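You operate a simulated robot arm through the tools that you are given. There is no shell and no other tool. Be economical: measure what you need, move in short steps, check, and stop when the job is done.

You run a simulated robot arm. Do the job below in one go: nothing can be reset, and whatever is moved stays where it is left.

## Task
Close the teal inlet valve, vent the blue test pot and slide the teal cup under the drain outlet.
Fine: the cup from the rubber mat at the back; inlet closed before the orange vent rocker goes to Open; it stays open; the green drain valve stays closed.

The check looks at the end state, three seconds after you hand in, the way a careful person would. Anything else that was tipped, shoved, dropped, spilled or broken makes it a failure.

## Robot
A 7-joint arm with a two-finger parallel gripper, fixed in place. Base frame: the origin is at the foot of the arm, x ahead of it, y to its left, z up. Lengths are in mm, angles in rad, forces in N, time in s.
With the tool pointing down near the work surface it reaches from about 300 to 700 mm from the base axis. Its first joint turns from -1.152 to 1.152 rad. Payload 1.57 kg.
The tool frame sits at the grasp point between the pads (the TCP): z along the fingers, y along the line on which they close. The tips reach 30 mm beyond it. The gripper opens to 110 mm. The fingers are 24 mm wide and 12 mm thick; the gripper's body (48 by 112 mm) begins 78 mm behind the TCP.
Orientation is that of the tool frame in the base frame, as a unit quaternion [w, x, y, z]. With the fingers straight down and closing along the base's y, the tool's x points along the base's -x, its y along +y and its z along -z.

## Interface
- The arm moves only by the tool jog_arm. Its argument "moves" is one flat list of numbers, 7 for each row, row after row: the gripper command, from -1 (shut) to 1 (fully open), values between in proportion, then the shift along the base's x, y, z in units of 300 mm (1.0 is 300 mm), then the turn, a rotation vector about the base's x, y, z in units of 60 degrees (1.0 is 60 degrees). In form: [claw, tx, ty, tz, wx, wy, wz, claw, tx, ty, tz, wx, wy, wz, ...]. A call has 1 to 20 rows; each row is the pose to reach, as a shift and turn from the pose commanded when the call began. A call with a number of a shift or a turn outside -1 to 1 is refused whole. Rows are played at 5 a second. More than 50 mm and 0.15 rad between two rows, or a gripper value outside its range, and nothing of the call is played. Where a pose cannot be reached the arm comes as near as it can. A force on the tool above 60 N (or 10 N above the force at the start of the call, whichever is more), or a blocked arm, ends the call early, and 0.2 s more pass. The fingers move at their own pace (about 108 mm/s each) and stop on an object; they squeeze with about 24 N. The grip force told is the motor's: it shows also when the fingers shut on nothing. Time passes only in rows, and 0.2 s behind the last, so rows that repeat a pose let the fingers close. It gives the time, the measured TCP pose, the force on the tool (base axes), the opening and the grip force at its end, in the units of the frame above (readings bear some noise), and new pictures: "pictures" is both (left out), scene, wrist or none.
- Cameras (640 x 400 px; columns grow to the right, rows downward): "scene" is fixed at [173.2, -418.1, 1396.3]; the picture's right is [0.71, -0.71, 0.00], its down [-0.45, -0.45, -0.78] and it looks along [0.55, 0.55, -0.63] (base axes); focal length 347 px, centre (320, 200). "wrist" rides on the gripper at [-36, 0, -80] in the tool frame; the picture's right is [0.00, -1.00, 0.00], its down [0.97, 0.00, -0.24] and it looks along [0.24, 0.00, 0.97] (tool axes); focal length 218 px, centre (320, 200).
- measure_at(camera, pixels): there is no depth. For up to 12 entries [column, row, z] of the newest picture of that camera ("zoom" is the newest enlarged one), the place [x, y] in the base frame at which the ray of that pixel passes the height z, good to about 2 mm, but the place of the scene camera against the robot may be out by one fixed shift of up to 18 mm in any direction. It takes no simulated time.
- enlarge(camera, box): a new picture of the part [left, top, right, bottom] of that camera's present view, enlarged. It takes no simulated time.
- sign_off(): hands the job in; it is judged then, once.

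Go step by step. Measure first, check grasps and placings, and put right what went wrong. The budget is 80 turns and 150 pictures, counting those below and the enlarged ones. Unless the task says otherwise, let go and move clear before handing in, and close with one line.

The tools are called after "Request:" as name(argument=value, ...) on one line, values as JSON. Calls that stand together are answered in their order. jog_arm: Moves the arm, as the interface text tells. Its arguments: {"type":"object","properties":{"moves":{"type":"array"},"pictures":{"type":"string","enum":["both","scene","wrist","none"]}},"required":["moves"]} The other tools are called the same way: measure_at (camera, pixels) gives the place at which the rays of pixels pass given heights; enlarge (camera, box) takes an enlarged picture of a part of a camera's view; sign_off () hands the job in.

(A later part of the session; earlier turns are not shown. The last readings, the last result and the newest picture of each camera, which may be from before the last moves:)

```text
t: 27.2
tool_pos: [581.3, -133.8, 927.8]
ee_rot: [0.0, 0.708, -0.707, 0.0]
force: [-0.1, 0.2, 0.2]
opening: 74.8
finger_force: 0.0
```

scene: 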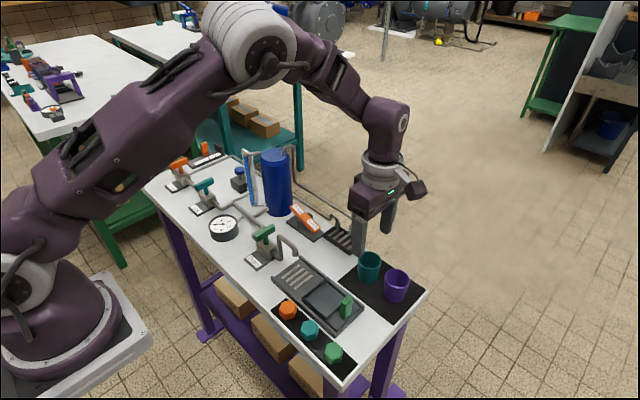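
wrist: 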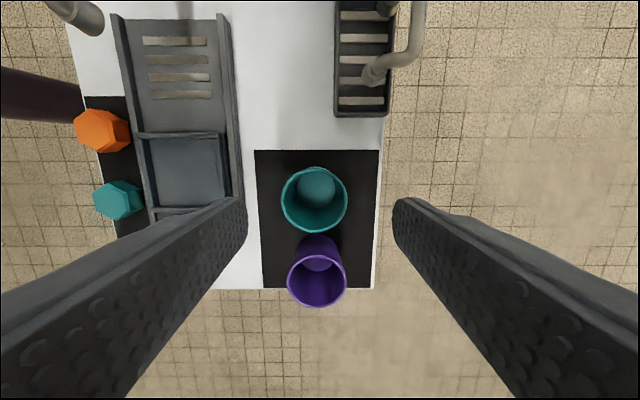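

The cup rim centre is at about (314.5, 200), between the open fingers. I'll check centring and the outlet with this view.

Request:
measure_at(camera="wrist", pixels=[[314.5, 200, 858], [281, 200, 858], [348, 200, 858], [314.5, 167, 858], [314.5, 234, 858], [317, 184, 808], [92, 27, 860], [92, 27, 870], [92, 27, 880], [317, 280, 858]])

Request:
enlarge(camera="wrist", box=[40, 0, 260, 140])

```text
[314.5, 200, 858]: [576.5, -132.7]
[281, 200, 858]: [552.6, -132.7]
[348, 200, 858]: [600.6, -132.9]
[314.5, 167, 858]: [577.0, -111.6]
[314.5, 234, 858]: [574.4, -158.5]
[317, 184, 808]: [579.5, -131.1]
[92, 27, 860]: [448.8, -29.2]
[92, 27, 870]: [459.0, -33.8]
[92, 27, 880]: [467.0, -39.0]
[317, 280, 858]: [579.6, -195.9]
```

```text
2.86 times, centred on (150, 70) of wrist
```

zoom: 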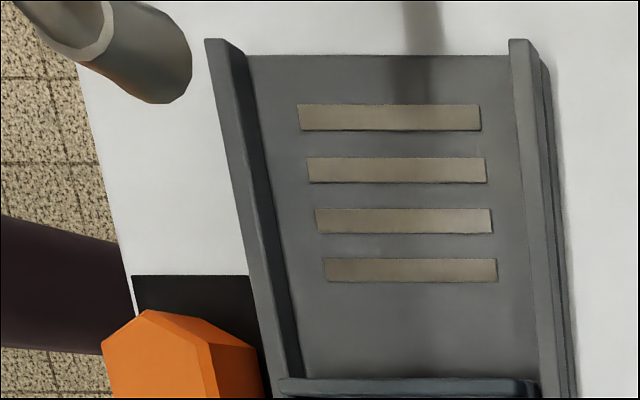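

Cup centre ≈ (577.5, -134). I'll shift -3.5 mm in x, descend so the tips are ~18 mm above the mat, and close.

Request:
jog_arm(moves=[0.36, -0.012, -0.002, -0.08, 0, 0, 0, 0.36, -0.012, -0.002, -0.15, 0, 0, 0, 0.36, -0.012, -0.002, -0.21, 0, 0, 0, 0.36, -0.012, -0.002, -0.25, 0, 0, 0, 0.36, -0.012, -0.002, -0.25, 0, 0, 0])

Request:
enlarge(camera="scene", box=[320, 210, 430, 310])

```text
t: 28.4
tool_pos: [577.4, -136.4, 850.6]
ee_rot: [-0.001, -0.707, 0.707, -0.001]
force: [0.2, 0.1, 0.4]
opening: 74.9
finger_force: 0.0
```

scene: 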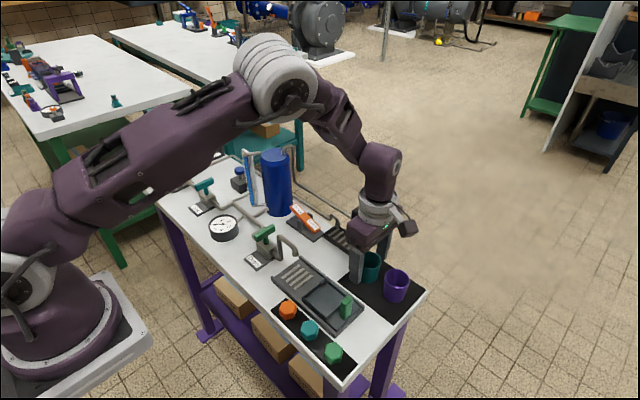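
wrist: 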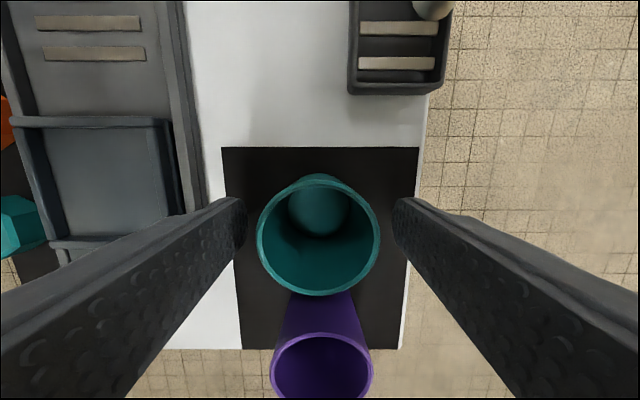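

```text
4.00 times, centred on (375, 260) of scene
```

zoom: 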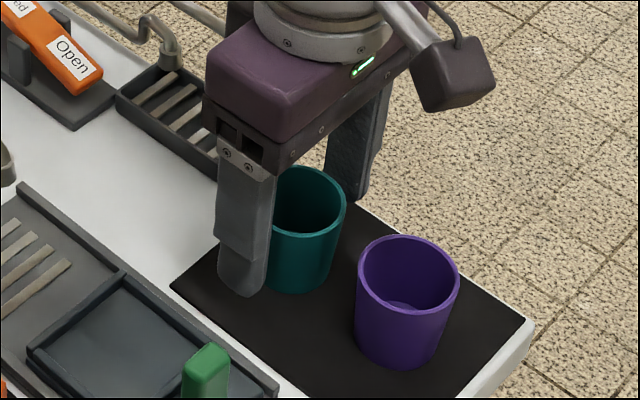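

The fingers straddle the cup. I'll close on it, then lift a little.

Request:
jog_arm(moves=[0.36, 0, 0.007, 0, 0, 0, 0, -0.15, 0, 0.007, 0, 0, 0, 0, -1, 0, 0.007, 0, 0, 0, 0, -1, 0, 0.007, 0, 0, 0, 0, -1, 0, 0.007, 0.02, 0, 0, 0, -1, 0, 0.007, 0.06, 0, 0, 0, -1, 0, 0.007, 0.15, 0, 0, 0, -1, 0, 0.007, 0.25, 0, 0, 0])

Request:
enlarge(camera="scene", box=[320, 210, 430, 310])

```text
t: 30.2
tool_pos: [576.3, -135.1, 926.8]
ee_rot: [0.0, 0.707, -0.707, 0.0]
force: [-0.2, -0.1, -0.3]
opening: 47.7
finger_force: 23.9
```

scene: 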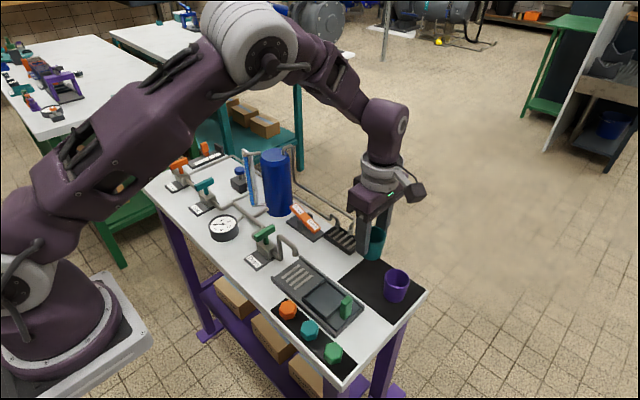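
wrist: 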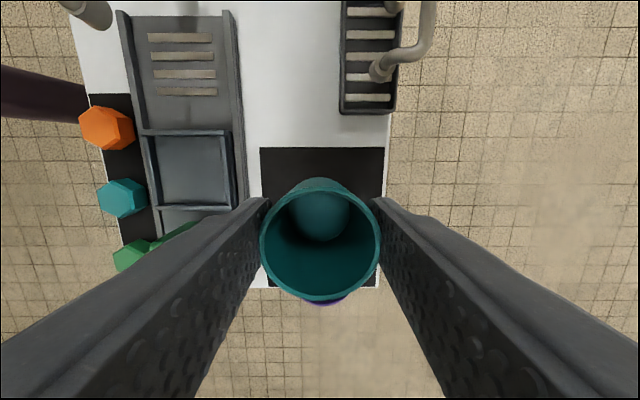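

```text
4.00 times, centred on (375, 260) of scene
```

zoom: 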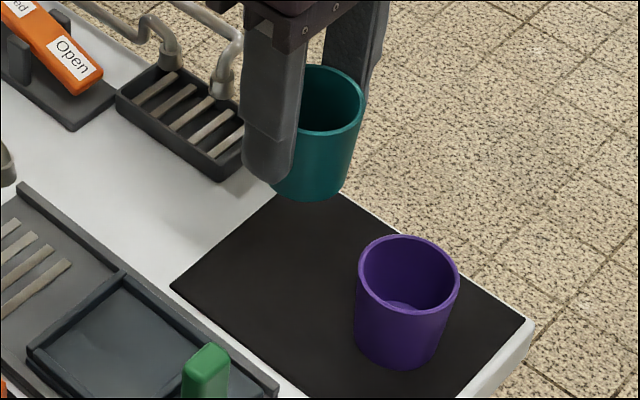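

The cup is held (opening 47.7). I'll measure the pocket, tab and rails in this view.

Request:
enlarge(camera="wrist", box=[90, 100, 260, 240])

Request:
measure_at(camera="wrist", pixels=[[141, 134, 812], [229, 131, 812], [154, 208, 812], [234, 205, 812], [190, 170, 806], [190, 170, 812], [120, 12, 812], [228, 12, 812], [130, 250, 820]])

```text
2.86 times, centred on (175, 170) of wrist
```

zoom: 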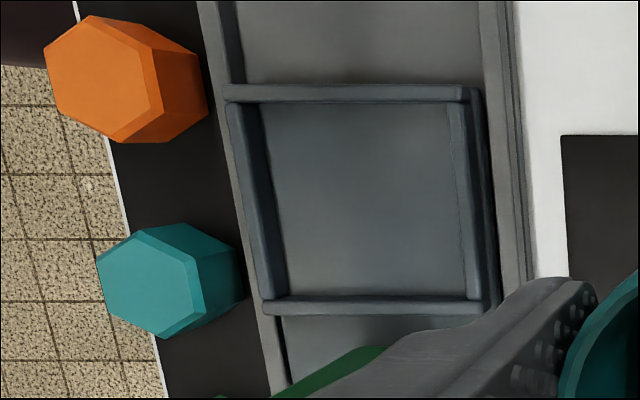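

```text
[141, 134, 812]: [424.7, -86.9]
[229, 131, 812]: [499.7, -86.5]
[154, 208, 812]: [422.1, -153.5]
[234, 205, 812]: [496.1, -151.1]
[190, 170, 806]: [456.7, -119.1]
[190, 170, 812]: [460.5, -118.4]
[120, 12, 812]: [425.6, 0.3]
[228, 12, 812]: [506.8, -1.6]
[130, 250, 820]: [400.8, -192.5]
```

The pocket centre is about (462, -119). I'll carry the cup there and lower to just above the floor.

Request:
jog_arm(moves=[-1, -0.1, 0.015, 0, 0, 0, 0, -1, -0.2, 0.03, 0, 0, 0, 0, -1, -0.3, 0.045, 0, 0, 0, 0, -1, -0.381, 0.053, 0, 0, 0, 0, -1, -0.381, 0.053, -0.06, 0, 0, 0, -1, -0.381, 0.053, -0.12, 0, 0, 0, -1, -0.381, 0.053, -0.18, 0, 0, 0, -1, -0.381, 0.053, -0.18, 0, 0, 0])

Request:
enlarge(camera="scene", box=[260, 230, 370, 330])

```text
t: 32.0
tool_pos: [462.3, -116.2, 871.1]
ee_rot: [0.0, -0.707, 0.707, -0.001]
force: [0.5, 0.9, -0.3]
opening: 47.3
finger_force: 23.8
```

scene: 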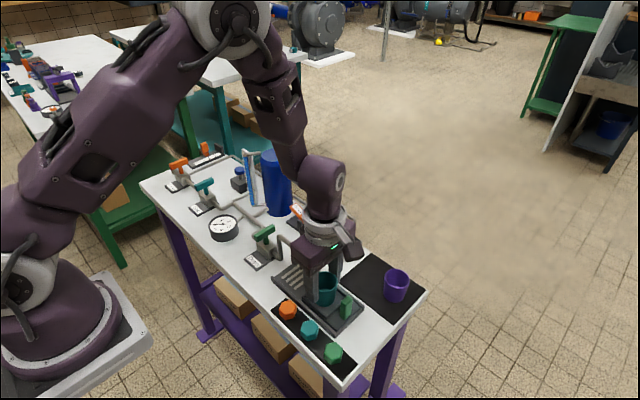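
wrist: 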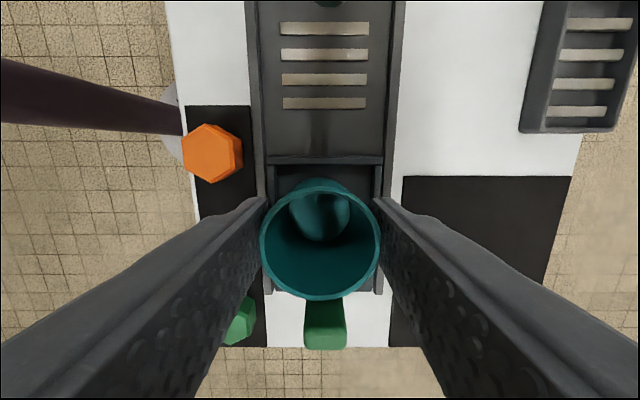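

```text
4.00 times, centred on (315, 280) of scene
```

zoom: 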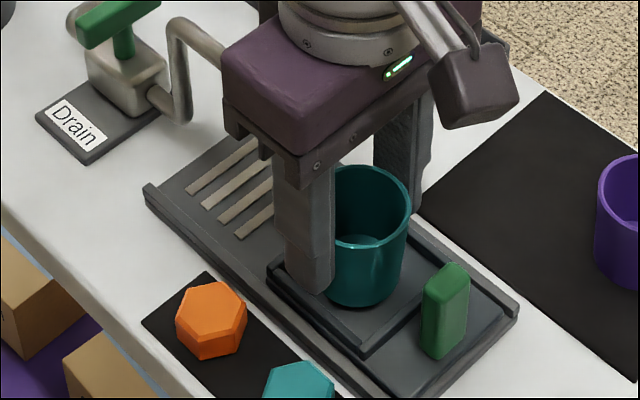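

The cup hovers in the pocket. I'll nudge to centre and lower slowly until contact.

Request:
jog_arm(moves=[-1, 0.004, -0.01, -0.012, 0, 0, 0, -1, 0.004, -0.01, -0.02, 0, 0, 0, -1, 0.004, -0.01, -0.03, 0, 0, 0, -1, 0.004, -0.01, -0.037, 0, 0, 0, -1, 0.004, -0.01, -0.044, 0, 0, 0, -1, 0.004, -0.01, -0.05, 0, 0, 0])

Request:
enlarge(camera="scene", box=[260, 230, 370, 330])

```text
t: 33.1
tool_pos: [464.5, -118.6, 862.2]
ee_rot: [0.0, -0.707, 0.707, -0.003]
force: [-4.5, 2.2, 19.6]
opening: 47.6
finger_force: 24.4
stopped in row 5: the force on the tool passed its limit (the readings are from after the stop); the commanded pose is now the measured one
```

scene: 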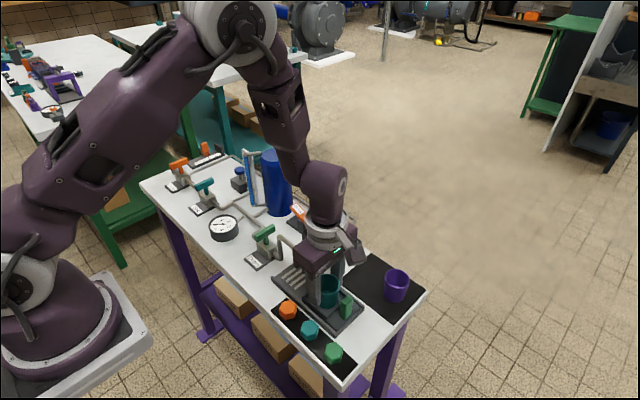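
wrist: 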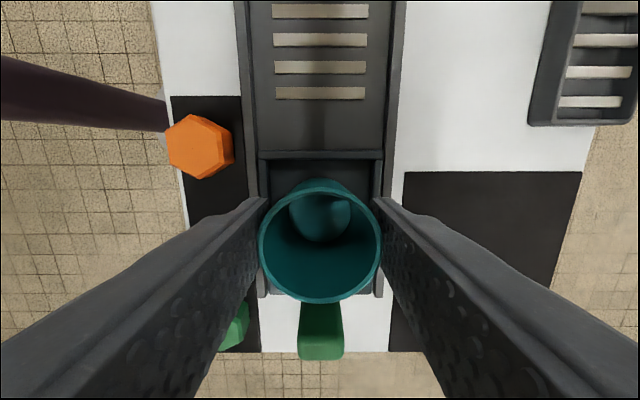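

```text
4.00 times, centred on (315, 280) of scene
```

zoom: 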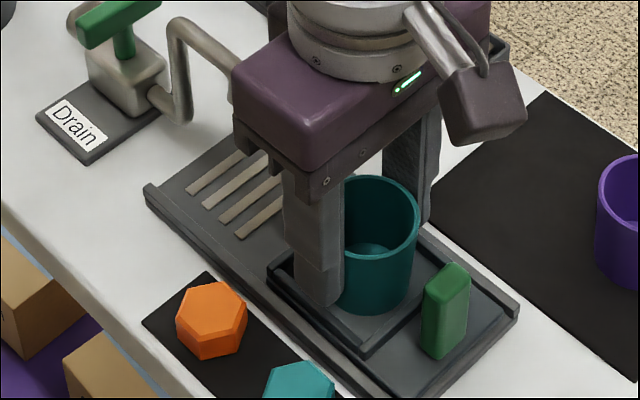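

Contact at TCP 862. I'll check whether the cup sits on the floor or the fingertips are on the walls.

Request:
enlarge(camera="scene", box=[310, 265, 355, 310])

Request:
enlarge(camera="wrist", box=[230, 140, 410, 240])

```text
8.89 times, centred on (332, 288) of scene
```

zoom: 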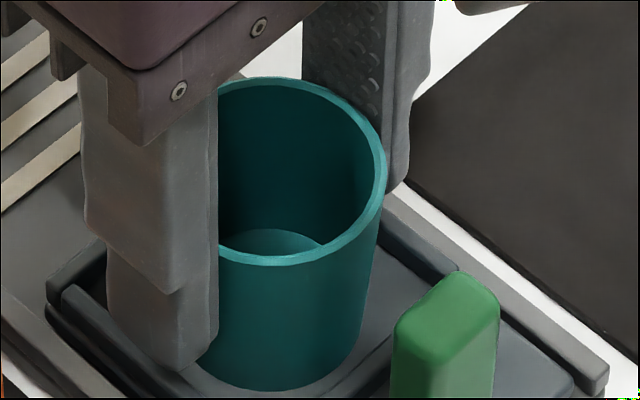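

```text
3.56 times, centred on (320, 190) of wrist
```

zoom: 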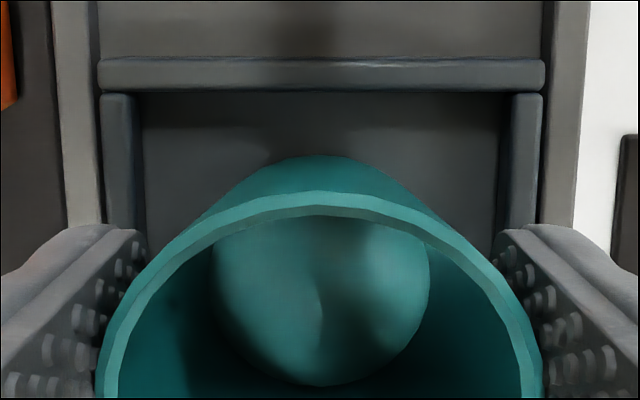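

The cup stands on the pocket floor. I'll open just a few mm and rise straight up.

Request:
jog_arm(moves=[-0.02, 0, 0, 0, 0, 0, 0, -0.02, 0, 0, 0, 0, 0, 0, -0.02, 0, 0, 0.03, 0, 0, 0, 0.1, 0, 0, 0.1, 0, 0, 0, 0.1, 0, 0, 0.22, 0, 0, 0, 0.1, 0, 0, 0.36, 0, 0, 0, 0.1, 0, 0, 0.5, 0, 0, 0, 0.1, 0, 0, 0.5, 0, 0, 0])

Request:
enlarge(camera="scene", box=[260, 220, 370, 330])

Request:
enlarge(camera="wrist", box=[200, 100, 440, 280])

```text
t: 34.9
tool_pos: [467.0, -117.3, 1013.3]
ee_rot: [-0.001, 0.707, -0.707, 0.002]
force: [-0.6, -0.2, -0.4]
opening: 60.5
finger_force: 0.1
```

scene: 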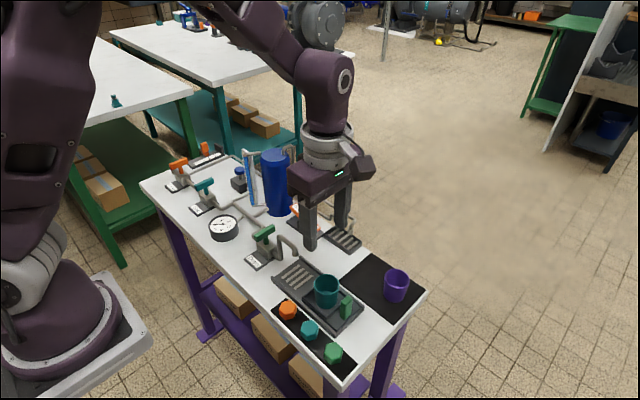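
wrist: 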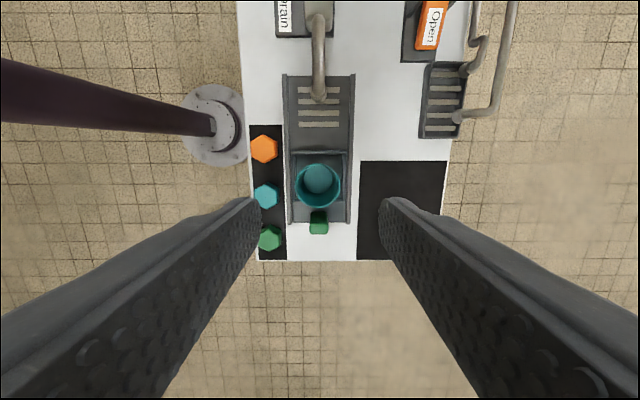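

```text
3.64 times, centred on (315, 275) of scene
```

zoom: 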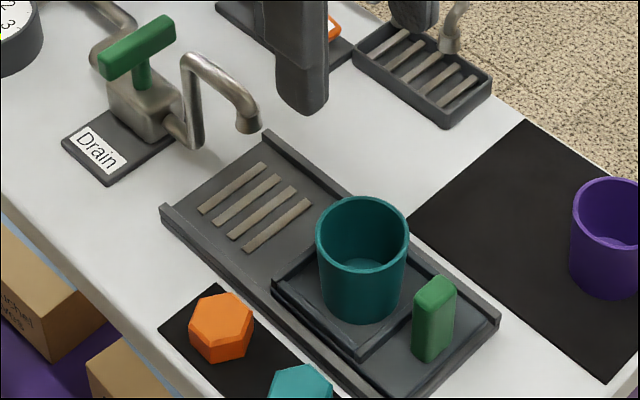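

```text
2.22 times, centred on (320, 190) of wrist
```

zoom: 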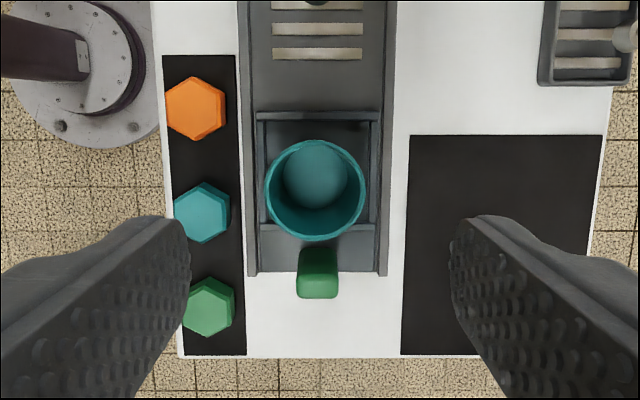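

The cup stands upright in the pocket. I'll triangulate the outlet lip versus the cup rim to make sure the cup fits under it.

Request:
measure_at(camera="scene", pixels=[[295.5, 254, 860], [295.5, 254, 870], [295.5, 254, 880], [295.5, 254, 890], [326.5, 283.5, 855], [326.5, 283.5, 865], [326.5, 283.5, 875]])

Request:
measure_at(camera="wrist", pixels=[[319, 97, 860], [319, 97, 870], [319, 97, 880], [319, 97, 890], [317.7, 185.5, 855], [317.7, 185.5, 865], [317.7, 185.5, 875]])

Request:
enlarge(camera="wrist", box=[270, 10, 370, 110])

```text
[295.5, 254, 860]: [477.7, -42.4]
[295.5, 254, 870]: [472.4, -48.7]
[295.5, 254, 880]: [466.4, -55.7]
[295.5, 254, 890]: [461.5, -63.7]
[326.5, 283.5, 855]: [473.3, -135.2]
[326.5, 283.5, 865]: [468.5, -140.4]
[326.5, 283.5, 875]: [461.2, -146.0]
```

```text
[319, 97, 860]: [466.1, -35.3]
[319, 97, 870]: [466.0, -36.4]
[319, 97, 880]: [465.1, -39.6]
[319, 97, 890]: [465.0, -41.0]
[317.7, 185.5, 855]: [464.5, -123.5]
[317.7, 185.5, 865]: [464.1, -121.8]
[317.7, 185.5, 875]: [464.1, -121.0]
```

```text
4.00 times, centred on (320, 60) of wrist
```

zoom: 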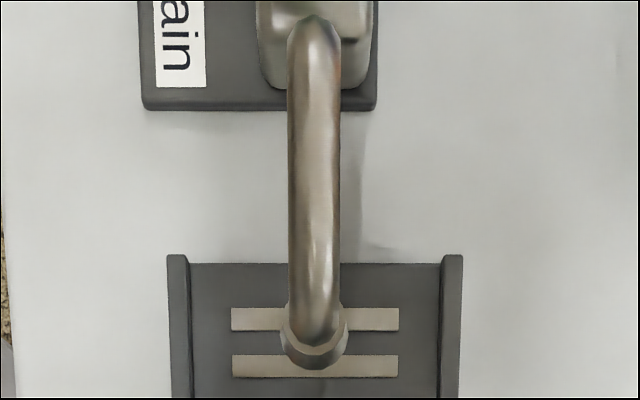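

The outlet lip is about 10 mm above the rim, at (465, -38); the sled must travel ≈84 mm in +y. Now I'll measure the tab.

Request:
measure_at(camera="wrist", pixels=[[319, 220, 830], [319, 220, 845], [319, 213, 845], [319, 234, 845], [310, 228, 845], [328, 228, 845]])

Request:
measure_at(camera="scene", pixels=[[346.5, 298, 830], [346.5, 298, 840], [346.5, 298, 850], [346.5, 298, 860], [344, 316, 815]])

Request:
enlarge(camera="wrist", box=[280, 150, 360, 250])

```text
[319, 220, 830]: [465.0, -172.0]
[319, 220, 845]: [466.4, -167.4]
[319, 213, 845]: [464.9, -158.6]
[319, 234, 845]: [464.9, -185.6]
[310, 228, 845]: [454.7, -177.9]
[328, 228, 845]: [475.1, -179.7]
```

```text
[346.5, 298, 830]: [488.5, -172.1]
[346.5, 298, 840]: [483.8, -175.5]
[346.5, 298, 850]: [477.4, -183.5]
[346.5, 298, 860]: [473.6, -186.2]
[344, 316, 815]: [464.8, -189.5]
```

```text
4.00 times, centred on (320, 200) of wrist
```

zoom: 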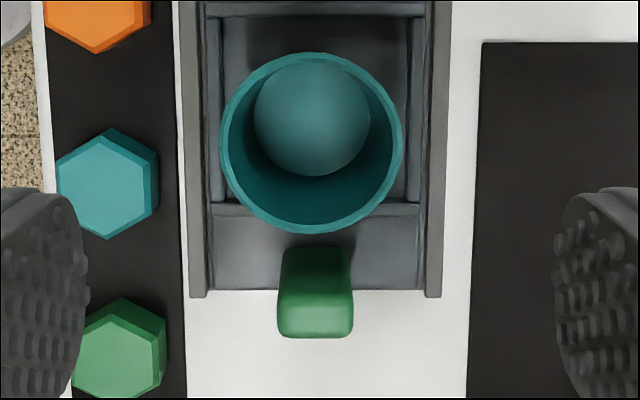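

The tab's -y face is near y≈-183, at x≈465. I'll shut the fingers, move behind it and lower to tip z≈830.

Request:
jog_arm(moves=[-1, -0.005, -0.15, 0, 0, 0, 0, -1, -0.005, -0.295, 0, 0, 0, 0, -1, -0.005, -0.295, -0.15, 0, 0, 0, -1, -0.005, -0.295, -0.3, 0, 0, 0, -1, -0.005, -0.295, -0.43, 0, 0, 0, -1, -0.005, -0.295, -0.51, 0, 0, 0, -1, -0.005, -0.295, -0.51, 0, 0, 0])

Request:
enlarge(camera="scene", box=[280, 240, 400, 340])

```text
t: 36.5
tool_pos: [462.8, -205.7, 858.6]
ee_rot: [0.0, 0.707, -0.707, 0.002]
force: [0.7, -0.5, -0.1]
opening: 0.0
finger_force: 20.9
```

scene: 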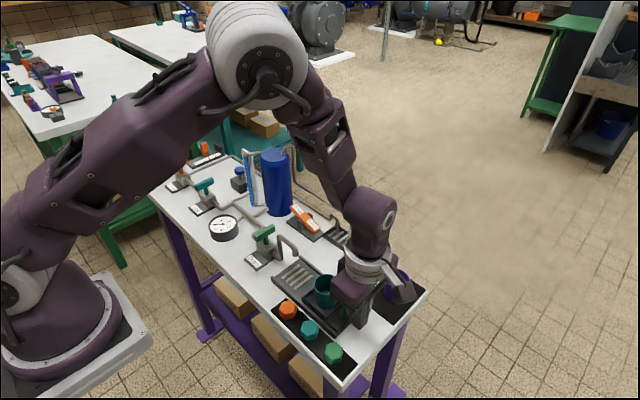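
wrist: 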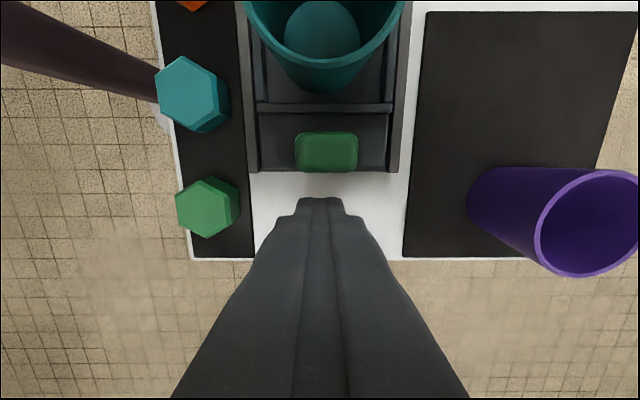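

```text
4.00 times, centred on (340, 290) of scene
```

zoom: 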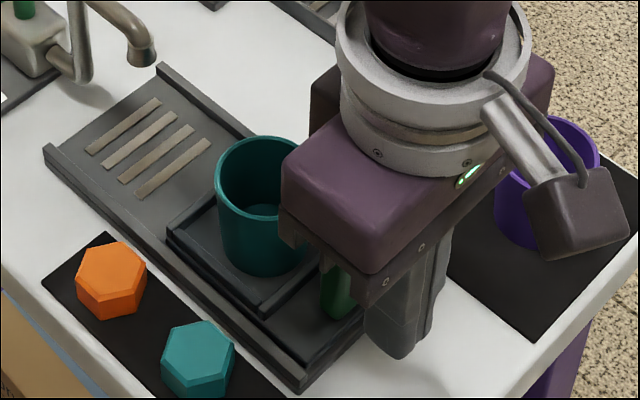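

The fingers are behind the tab, aligned. I'll push slowly in +y.

Request:
jog_arm(moves=[-1, 0.006, 0.014, 0, 0, 0, 0, -1, 0.006, 0.028, 0, 0, 0, 0, -1, 0.006, 0.042, 0, 0, 0, 0, -1, 0.006, 0.056, 0, 0, 0, 0, -1, 0.006, 0.07, 0, 0, 0, 0, -1, 0.006, 0.084, 0, 0, 0, 0, -1, 0.006, 0.098, 0, 0, 0, 0, -1, 0.006, 0.112, 0, 0, 0, 0, -1, 0.006, 0.126, 0, 0, 0, 0, -1, 0.006, 0.14, 0, 0, 0, 0])

Request:
enlarge(camera="scene", box=[260, 220, 380, 320])

```text
t: 38.7
tool_pos: [464.3, -164.9, 860.4]
ee_rot: [0.001, -0.707, 0.708, -0.002]
force: [-0.7, -1.1, 0.0]
opening: 0.0
finger_force: 21.1
```

scene: 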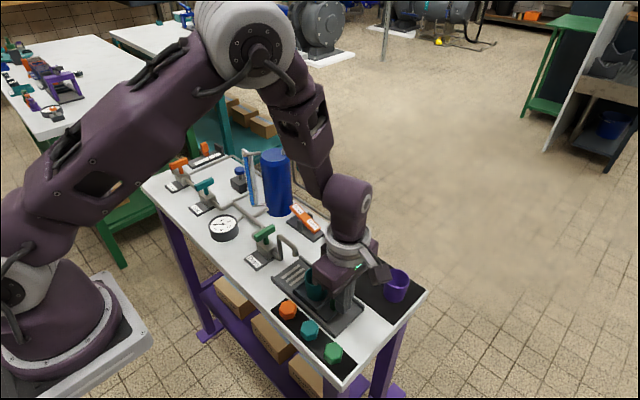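
wrist: 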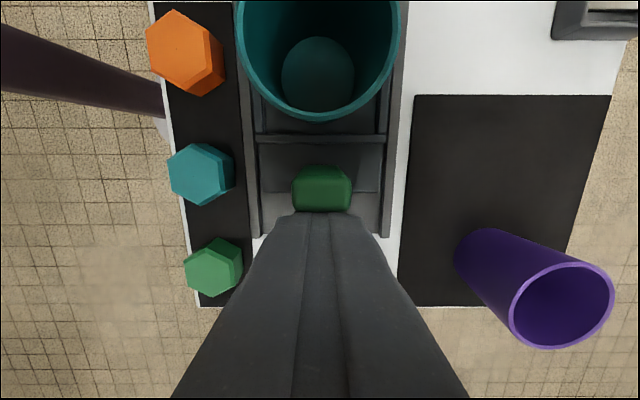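

```text
4.00 times, centred on (320, 270) of scene
```

zoom: 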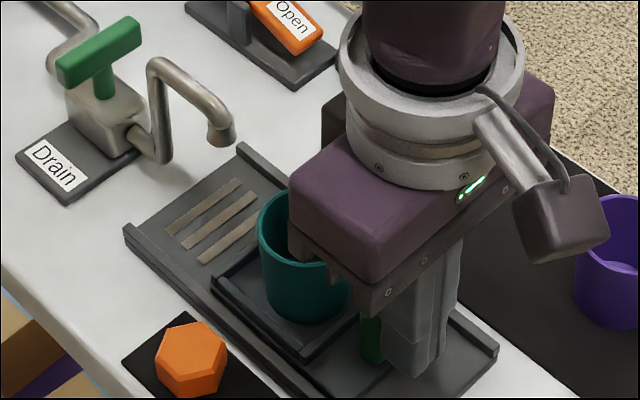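

The sled slides freely with the cup upright. Continue another 40 mm.

Request:
jog_arm(moves=[-1, 0, 0.014, 0, 0, 0, 0, -1, 0, 0.028, 0, 0, 0, 0, -1, 0, 0.042, 0, 0, 0, 0, -1, 0, 0.056, 0, 0, 0, 0, -1, 0, 0.07, 0, 0, 0, 0, -1, 0, 0.084, 0, 0, 0, 0, -1, 0, 0.098, 0, 0, 0, 0, -1, 0, 0.112, 0, 0, 0, 0, -1, 0, 0.122, 0, 0, 0, 0, -1, 0, 0.122, 0, 0, 0, 0])

Request:
enlarge(camera="scene", box=[260, 220, 380, 320])

```text
t: 40.9
tool_pos: [466.3, -129.5, 859.4]
ee_rot: [0.001, -0.707, 0.708, -0.001]
force: [-1.9, 0.5, 1.3]
opening: 0.0
finger_force: 20.8
```

scene: 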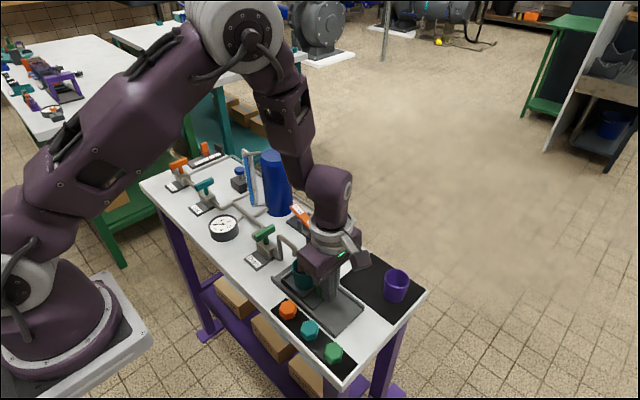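
wrist: 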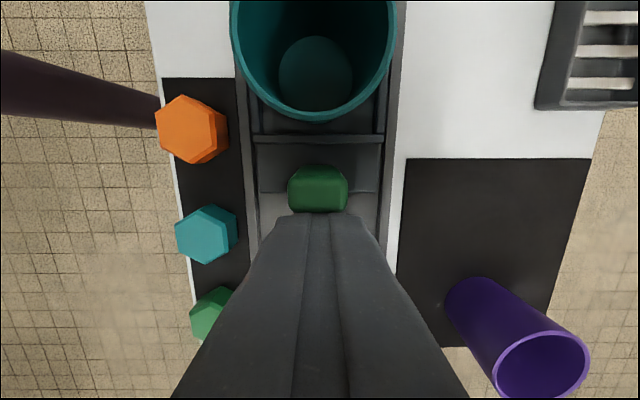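

```text
4.00 times, centred on (320, 270) of scene
```

zoom: 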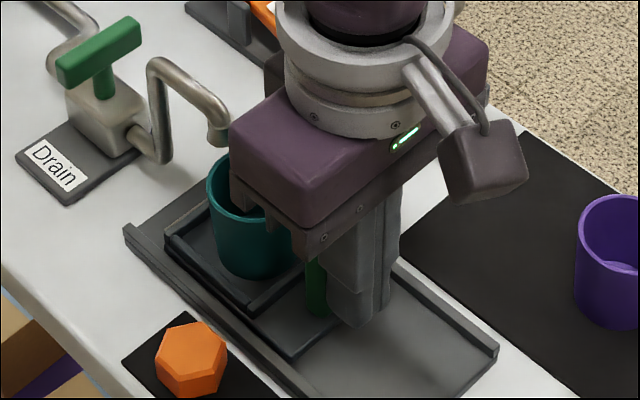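

The cup is nearing the outlet. I'll measure the cup's current centre from the wrist view.

Request:
measure_at(camera="wrist", pixels=[[317, 121, 870], [317, 138, 826], [316, 72, 819], [316, 113, 819]])

```text
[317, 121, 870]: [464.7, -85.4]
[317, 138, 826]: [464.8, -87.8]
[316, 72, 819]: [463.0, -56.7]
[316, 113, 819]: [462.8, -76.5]
```

Cup centre ≈ -60; the outlet is at -38. I'll push about 21 mm more in smaller steps.

Request:
jog_arm(moves=[-1, -0.003, 0.01, 0, 0, 0, 0, -1, -0.003, 0.02, 0, 0, 0, 0, -1, -0.003, 0.03, 0, 0, 0, 0, -1, -0.003, 0.04, 0, 0, 0, 0, -1, -0.003, 0.05, 0, 0, 0, 0, -1, -0.003, 0.06, 0, 0, 0, 0, -1, -0.003, 0.068, 0, 0, 0, 0, -1, -0.003, 0.068, 0, 0, 0, 0])

Request:
enlarge(camera="scene", box=[250, 220, 350, 310])

```text
t: 42.7
tool_pos: [464.6, -110.6, 858.3]
ee_rot: [0.0, 0.707, -0.707, 0.002]
force: [0.4, -0.8, 10.8]
opening: 0.0
finger_force: 21.5
```

scene: 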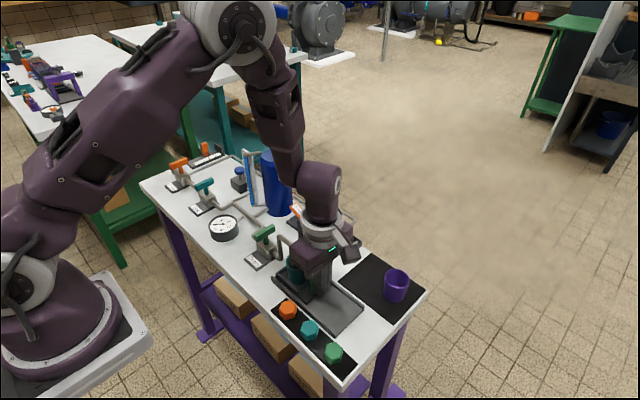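
wrist: 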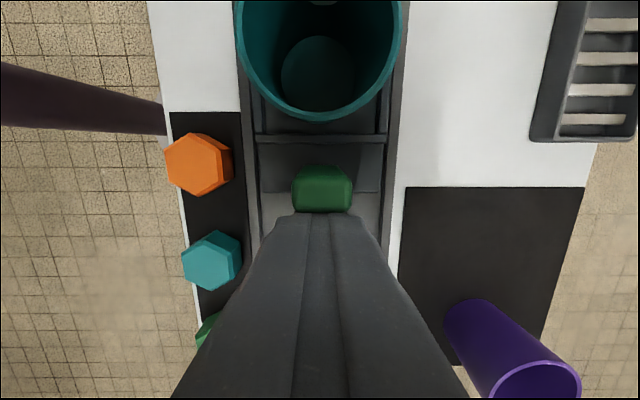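

```text
4.44 times, centred on (300, 265) of scene
```

zoom: 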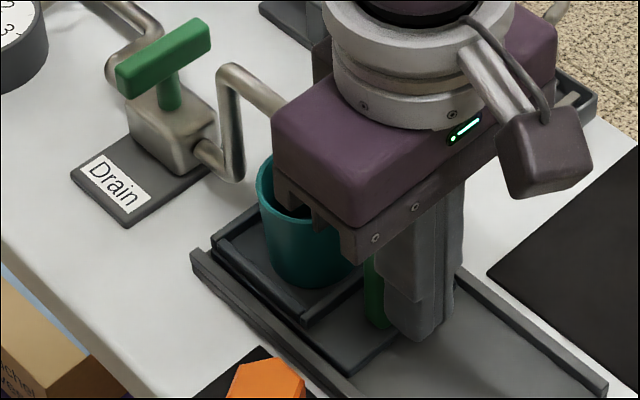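

The sled front seems close to the tray end. I'll back off and rise to view the alignment from above.

Request:
jog_arm(moves=[-1, 0, -0.03, 0, 0, 0, 0, -1, 0, -0.12, 0, 0, 0, 0, -1, 0, -0.12, 0.15, 0, 0, 0, -1, 0, -0.12, 0.3, 0, 0, 0, -1, 0, -0.12, 0.45, 0, 0, 0, -1, 0, 0, 0.6, 0, 0, 0, -1, 0, 0.1, 0.6, 0, 0, 0, -1, 0, 0.1, 0.6, 0, 0, 0])

Request:
enlarge(camera="scene", box=[250, 220, 350, 310])

Request:
enlarge(camera="wrist", box=[250, 80, 390, 240])

```text
refused: row 6 steps farther than a row can; nothing moved
```

```text
4.44 times, centred on (300, 265) of scene
```

zoom: 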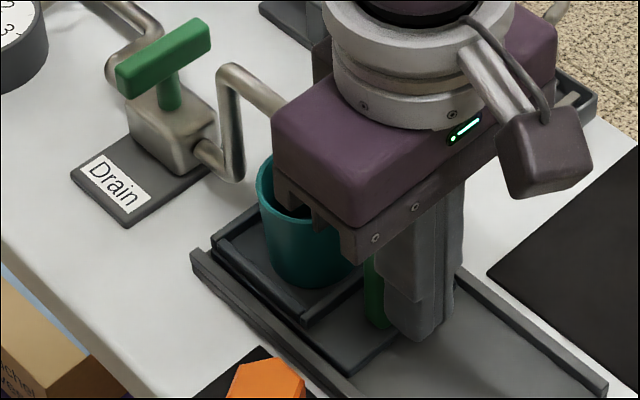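

```text
2.50 times, centred on (320, 160) of wrist
```

zoom: 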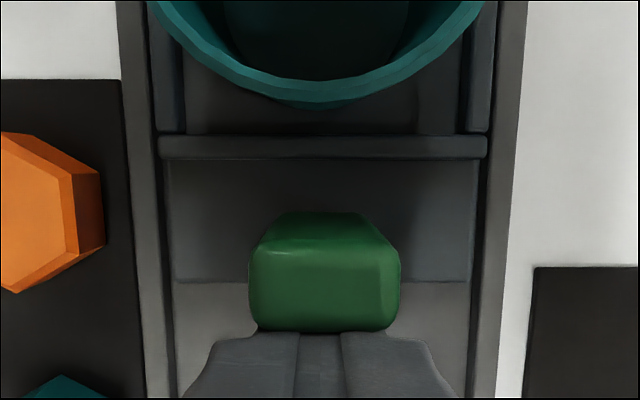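

One row was too long, so nothing moved; I'll retry with smaller steps.

Request:
jog_arm(moves=[-1, 0, -0.03, 0, 0, 0, 0, -1, 0, -0.12, 0, 0, 0, 0, -1, 0, -0.12, 0.15, 0, 0, 0, -1, 0, -0.12, 0.3, 0, 0, 0, -1, 0, -0.12, 0.45, 0, 0, 0, -1, 0, -0.02, 0.55, 0, 0, 0, -1, 0, 0.1, 0.6, 0, 0, 0, -1, 0, 0.1, 0.6, 0, 0, 0])

Request:
enlarge(camera="scene", box=[250, 220, 350, 310])

Request:
enlarge(camera="wrist", box=[250, 80, 390, 240])

```text
t: 44.5
tool_pos: [465.0, -77.1, 1037.5]
ee_rot: [-0.001, 0.707, -0.707, 0.001]
force: [0.2, -0.2, 0.3]
opening: 0.0
finger_force: 21.5
```

scene: 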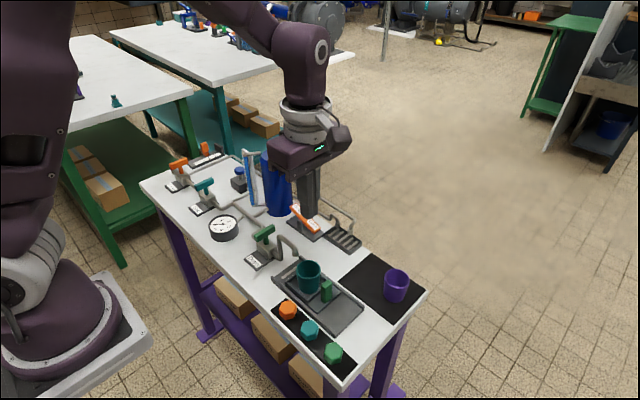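
wrist: 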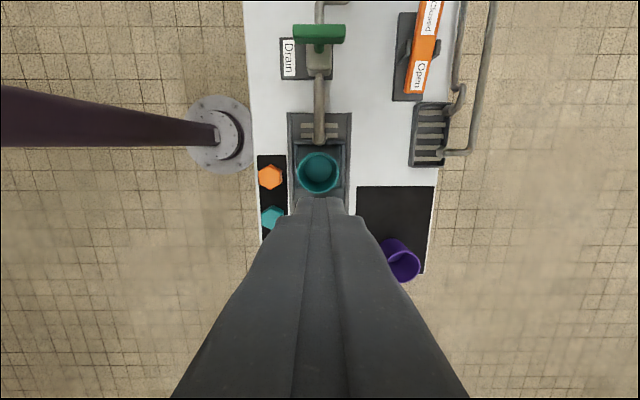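

```text
4.44 times, centred on (300, 265) of scene
```

zoom: 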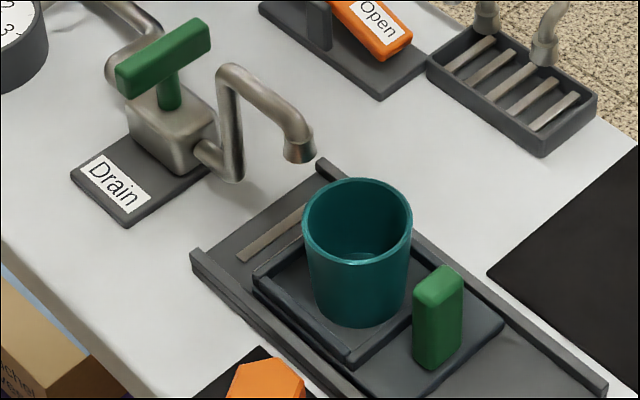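

```text
2.50 times, centred on (320, 160) of wrist
```

zoom: 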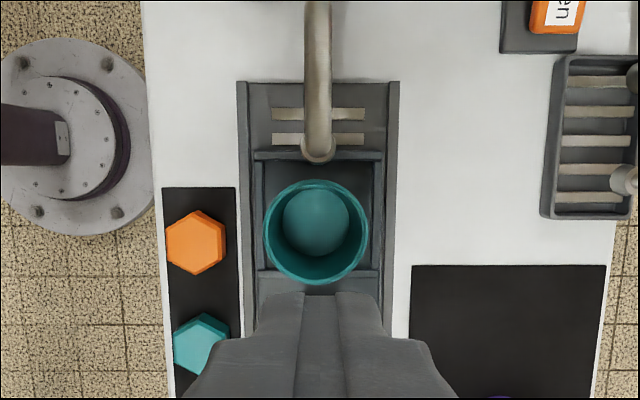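

The sled is now further back than it was while pushed. I'll measure the cup, wait briefly, and see whether it is creeping back.

Request:
measure_at(camera="wrist", pixels=[[318.4, 172.8, 870], [318.5, 144, 875], [319, 157, 826]])

Request:
jog_arm(moves=[-1, 0, 0, 0, 0, 0, 0, -1, 0, 0, 0, 0, 0, 0, -1, 0, 0, 0, 0, 0, 0, -1, 0, 0, 0, 0, 0, 0, -1, 0, 0, 0, 0, 0, 0], pictures="wrist")

Request:
enlarge(camera="scene", box=[250, 220, 350, 310])

```text
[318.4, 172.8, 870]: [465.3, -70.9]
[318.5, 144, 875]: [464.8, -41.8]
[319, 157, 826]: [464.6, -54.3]
```

```text
t: 45.7
tool_pos: [464.6, -78.4, 1038.9]
ee_rot: [0.0, -0.707, 0.707, -0.002]
force: [-0.4, -0.1, -1.4]
opening: 0.1
finger_force: 21.4
```

wrist: 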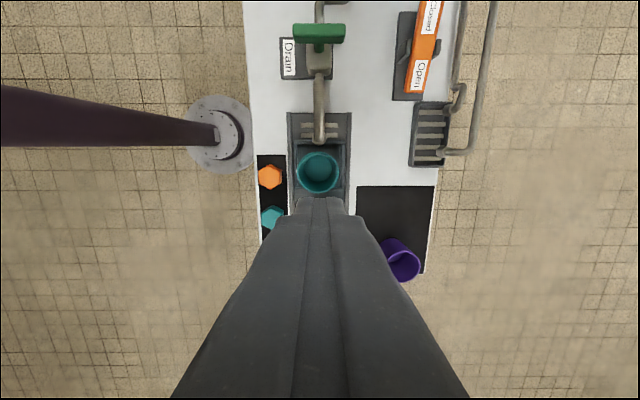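

```text
4.44 times, centred on (300, 265) of scene
```

zoom: 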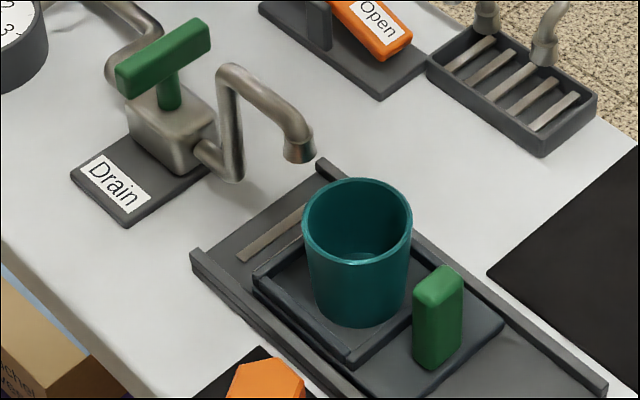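

The sled is stable at -71, so the fingertips must have dragged it back by rubbing its plate (fz 10.8). I'll push again with the tips higher, and lift before retreating.

Request:
jog_arm(moves=[-1, 0, -0.12, 0, 0, 0, 0, -1, 0, -0.245, 0, 0, 0, 0, -1, 0, -0.25, -0.15, 0, 0, 0, -1, 0, -0.25, -0.3, 0, 0, 0, -1, 0, -0.25, -0.45, 0, 0, 0, -1, 0, -0.25, -0.55, 0, 0, 0, -1, 0, -0.25, -0.55, 0, 0, 0])

Request:
enlarge(camera="scene", box=[260, 220, 380, 320])

```text
t: 47.3
tool_pos: [464.2, -152.7, 875.3]
ee_rot: [0.001, -0.707, 0.707, -0.002]
force: [0.1, 0.0, -0.1]
opening: 0.0
finger_force: 20.9
```

scene: 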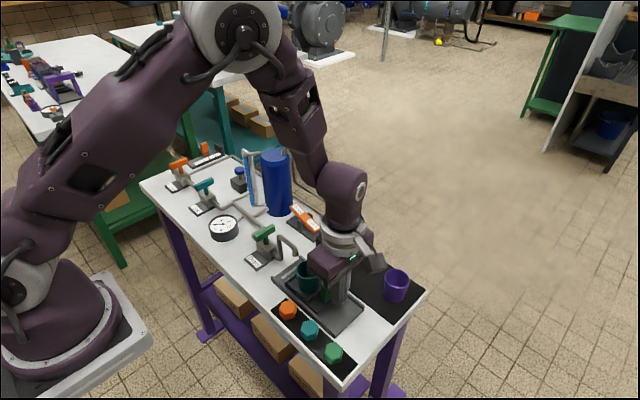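
wrist: 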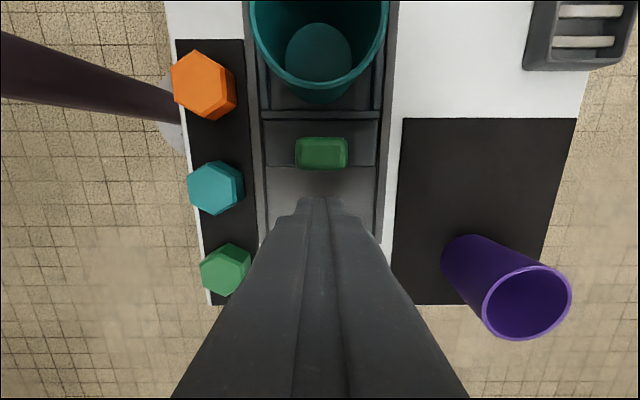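

```text
4.00 times, centred on (320, 270) of scene
```

zoom: 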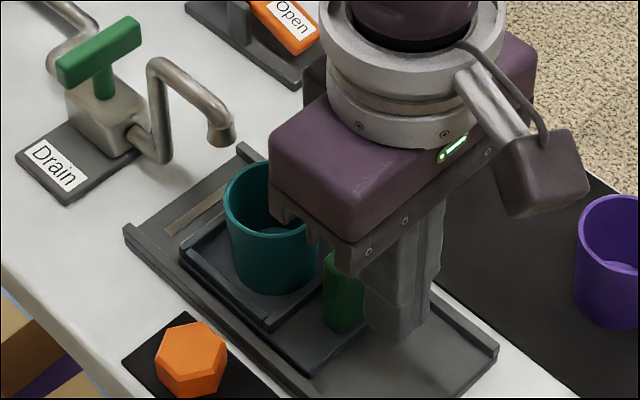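

I'll lower slightly (tip ≈ 838) and push +42 mm slowly.

Request:
jog_arm(moves=[-1, 0, 0, -0.024, 0, 0, 0, -1, 0, 0.014, -0.024, 0, 0, 0, -1, 0, 0.028, -0.024, 0, 0, 0, -1, 0, 0.042, -0.024, 0, 0, 0, -1, 0, 0.056, -0.024, 0, 0, 0, -1, 0, 0.07, -0.024, 0, 0, 0, -1, 0, 0.084, -0.024, 0, 0, 0, -1, 0, 0.098, -0.024, 0, 0, 0, -1, 0, 0.112, -0.024, 0, 0, 0, -1, 0, 0.12, -0.024, 0, 0, 0, -1, 0, 0.128, -0.024, 0, 0, 0, -1, 0, 0.136, -0.024, 0, 0, 0, -1, 0, 0.14, -0.024, 0, 0, 0])

Request:
enlarge(camera="scene", box=[250, 220, 350, 310])

```text
t: 50.1
tool_pos: [463.7, -112.2, 868.7]
ee_rot: [0.0, 0.707, -0.707, 0.003]
force: [0.1, 0.3, -0.3]
opening: 0.1
finger_force: 20.9
```

scene: 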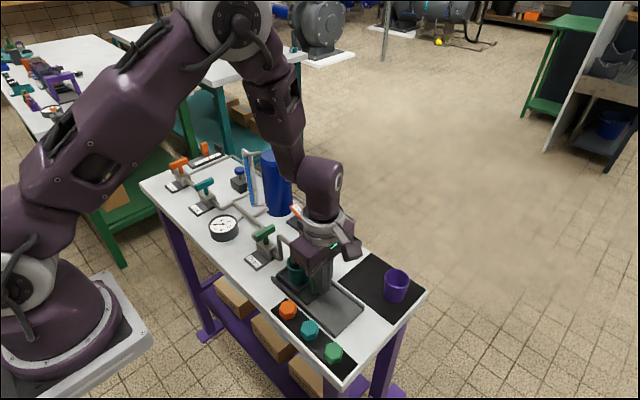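
wrist: 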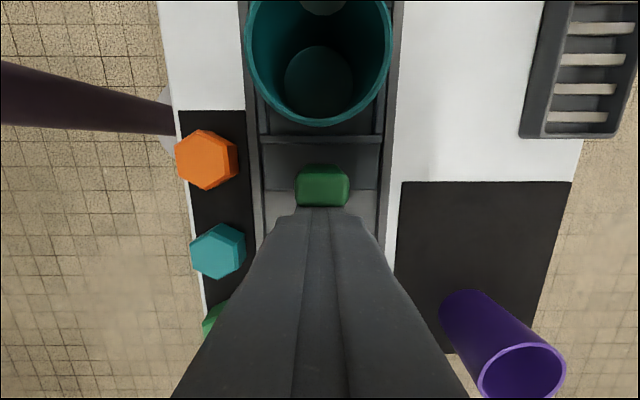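

```text
4.44 times, centred on (300, 265) of scene
```

zoom: 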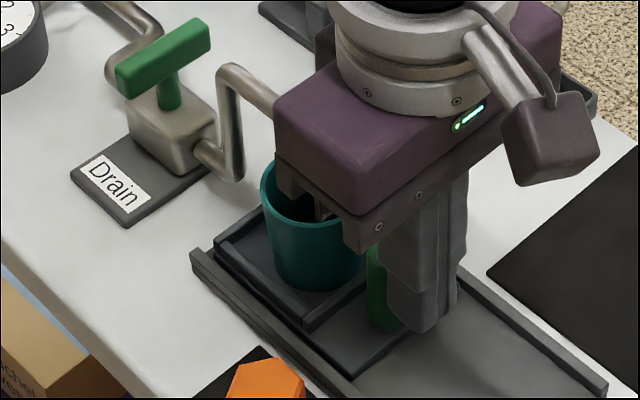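

The outlet shows at the top of the wrist view over the cup. I'll measure the cup and rear wall position now.

Request:
measure_at(camera="wrist", pixels=[[319, 125, 870], [319, 139, 826], [319, 81, 820], [322, 5, 872], [322, 15, 872]])

Request:
enlarge(camera="wrist", box=[230, 0, 410, 140])

```text
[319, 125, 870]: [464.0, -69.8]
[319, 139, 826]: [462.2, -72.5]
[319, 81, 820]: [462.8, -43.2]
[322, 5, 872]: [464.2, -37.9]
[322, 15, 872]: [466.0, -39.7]
```

```text
2.86 times, centred on (320, 70) of wrist
```

zoom: 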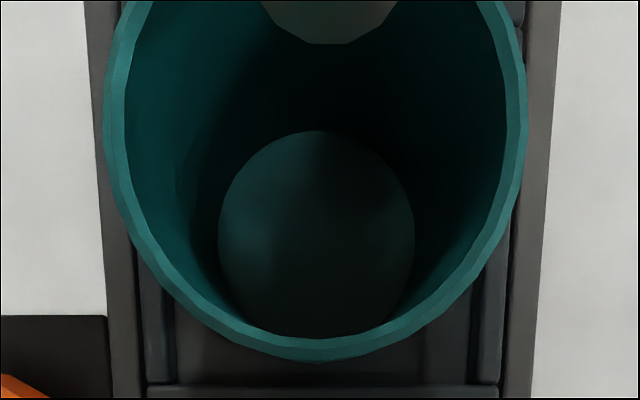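

The cup centre is at ≈-45, with the outlet at ≈-34. I'll push about 10 mm more, stopping on resistance.

Request:
jog_arm(moves=[-1, 0.003, 0.008, 0, 0, 0, 0, -1, 0.003, 0.016, 0, 0, 0, 0, -1, 0.003, 0.024, 0, 0, 0, 0, -1, 0.003, 0.032, 0, 0, 0, 0, -1, 0.003, 0.034, 0, 0, 0, 0])

Request:
enlarge(camera="wrist", box=[230, 0, 410, 140])

```text
t: 51.3
tool_pos: [464.7, -105.3, 868.0]
ee_rot: [-0.001, -0.706, 0.708, -0.003]
force: [1.1, -38.6, 11.9]
opening: 0.0
finger_force: 21.0
```

scene: 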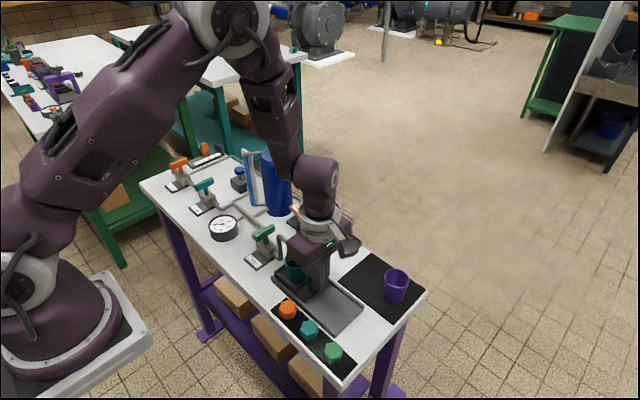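
wrist: 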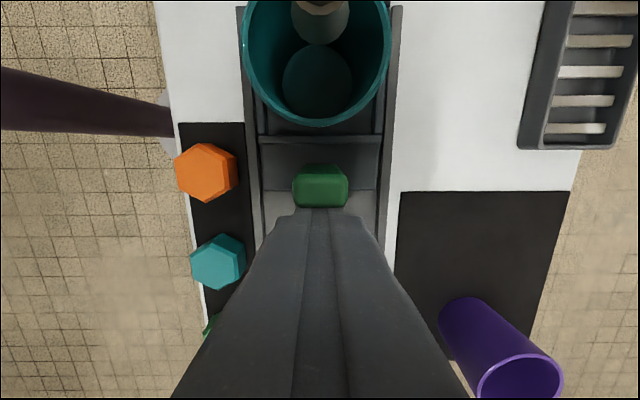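

```text
2.86 times, centred on (320, 70) of wrist
```

zoom: 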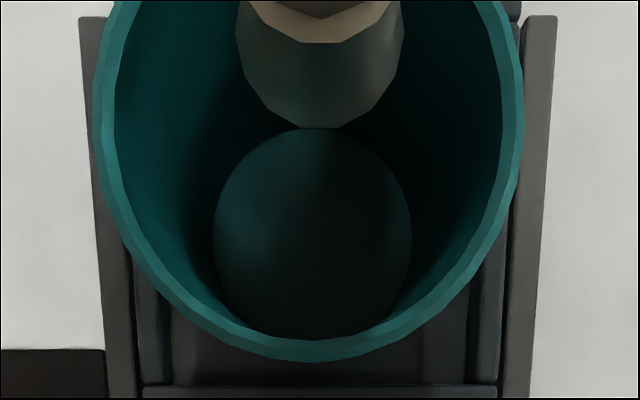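

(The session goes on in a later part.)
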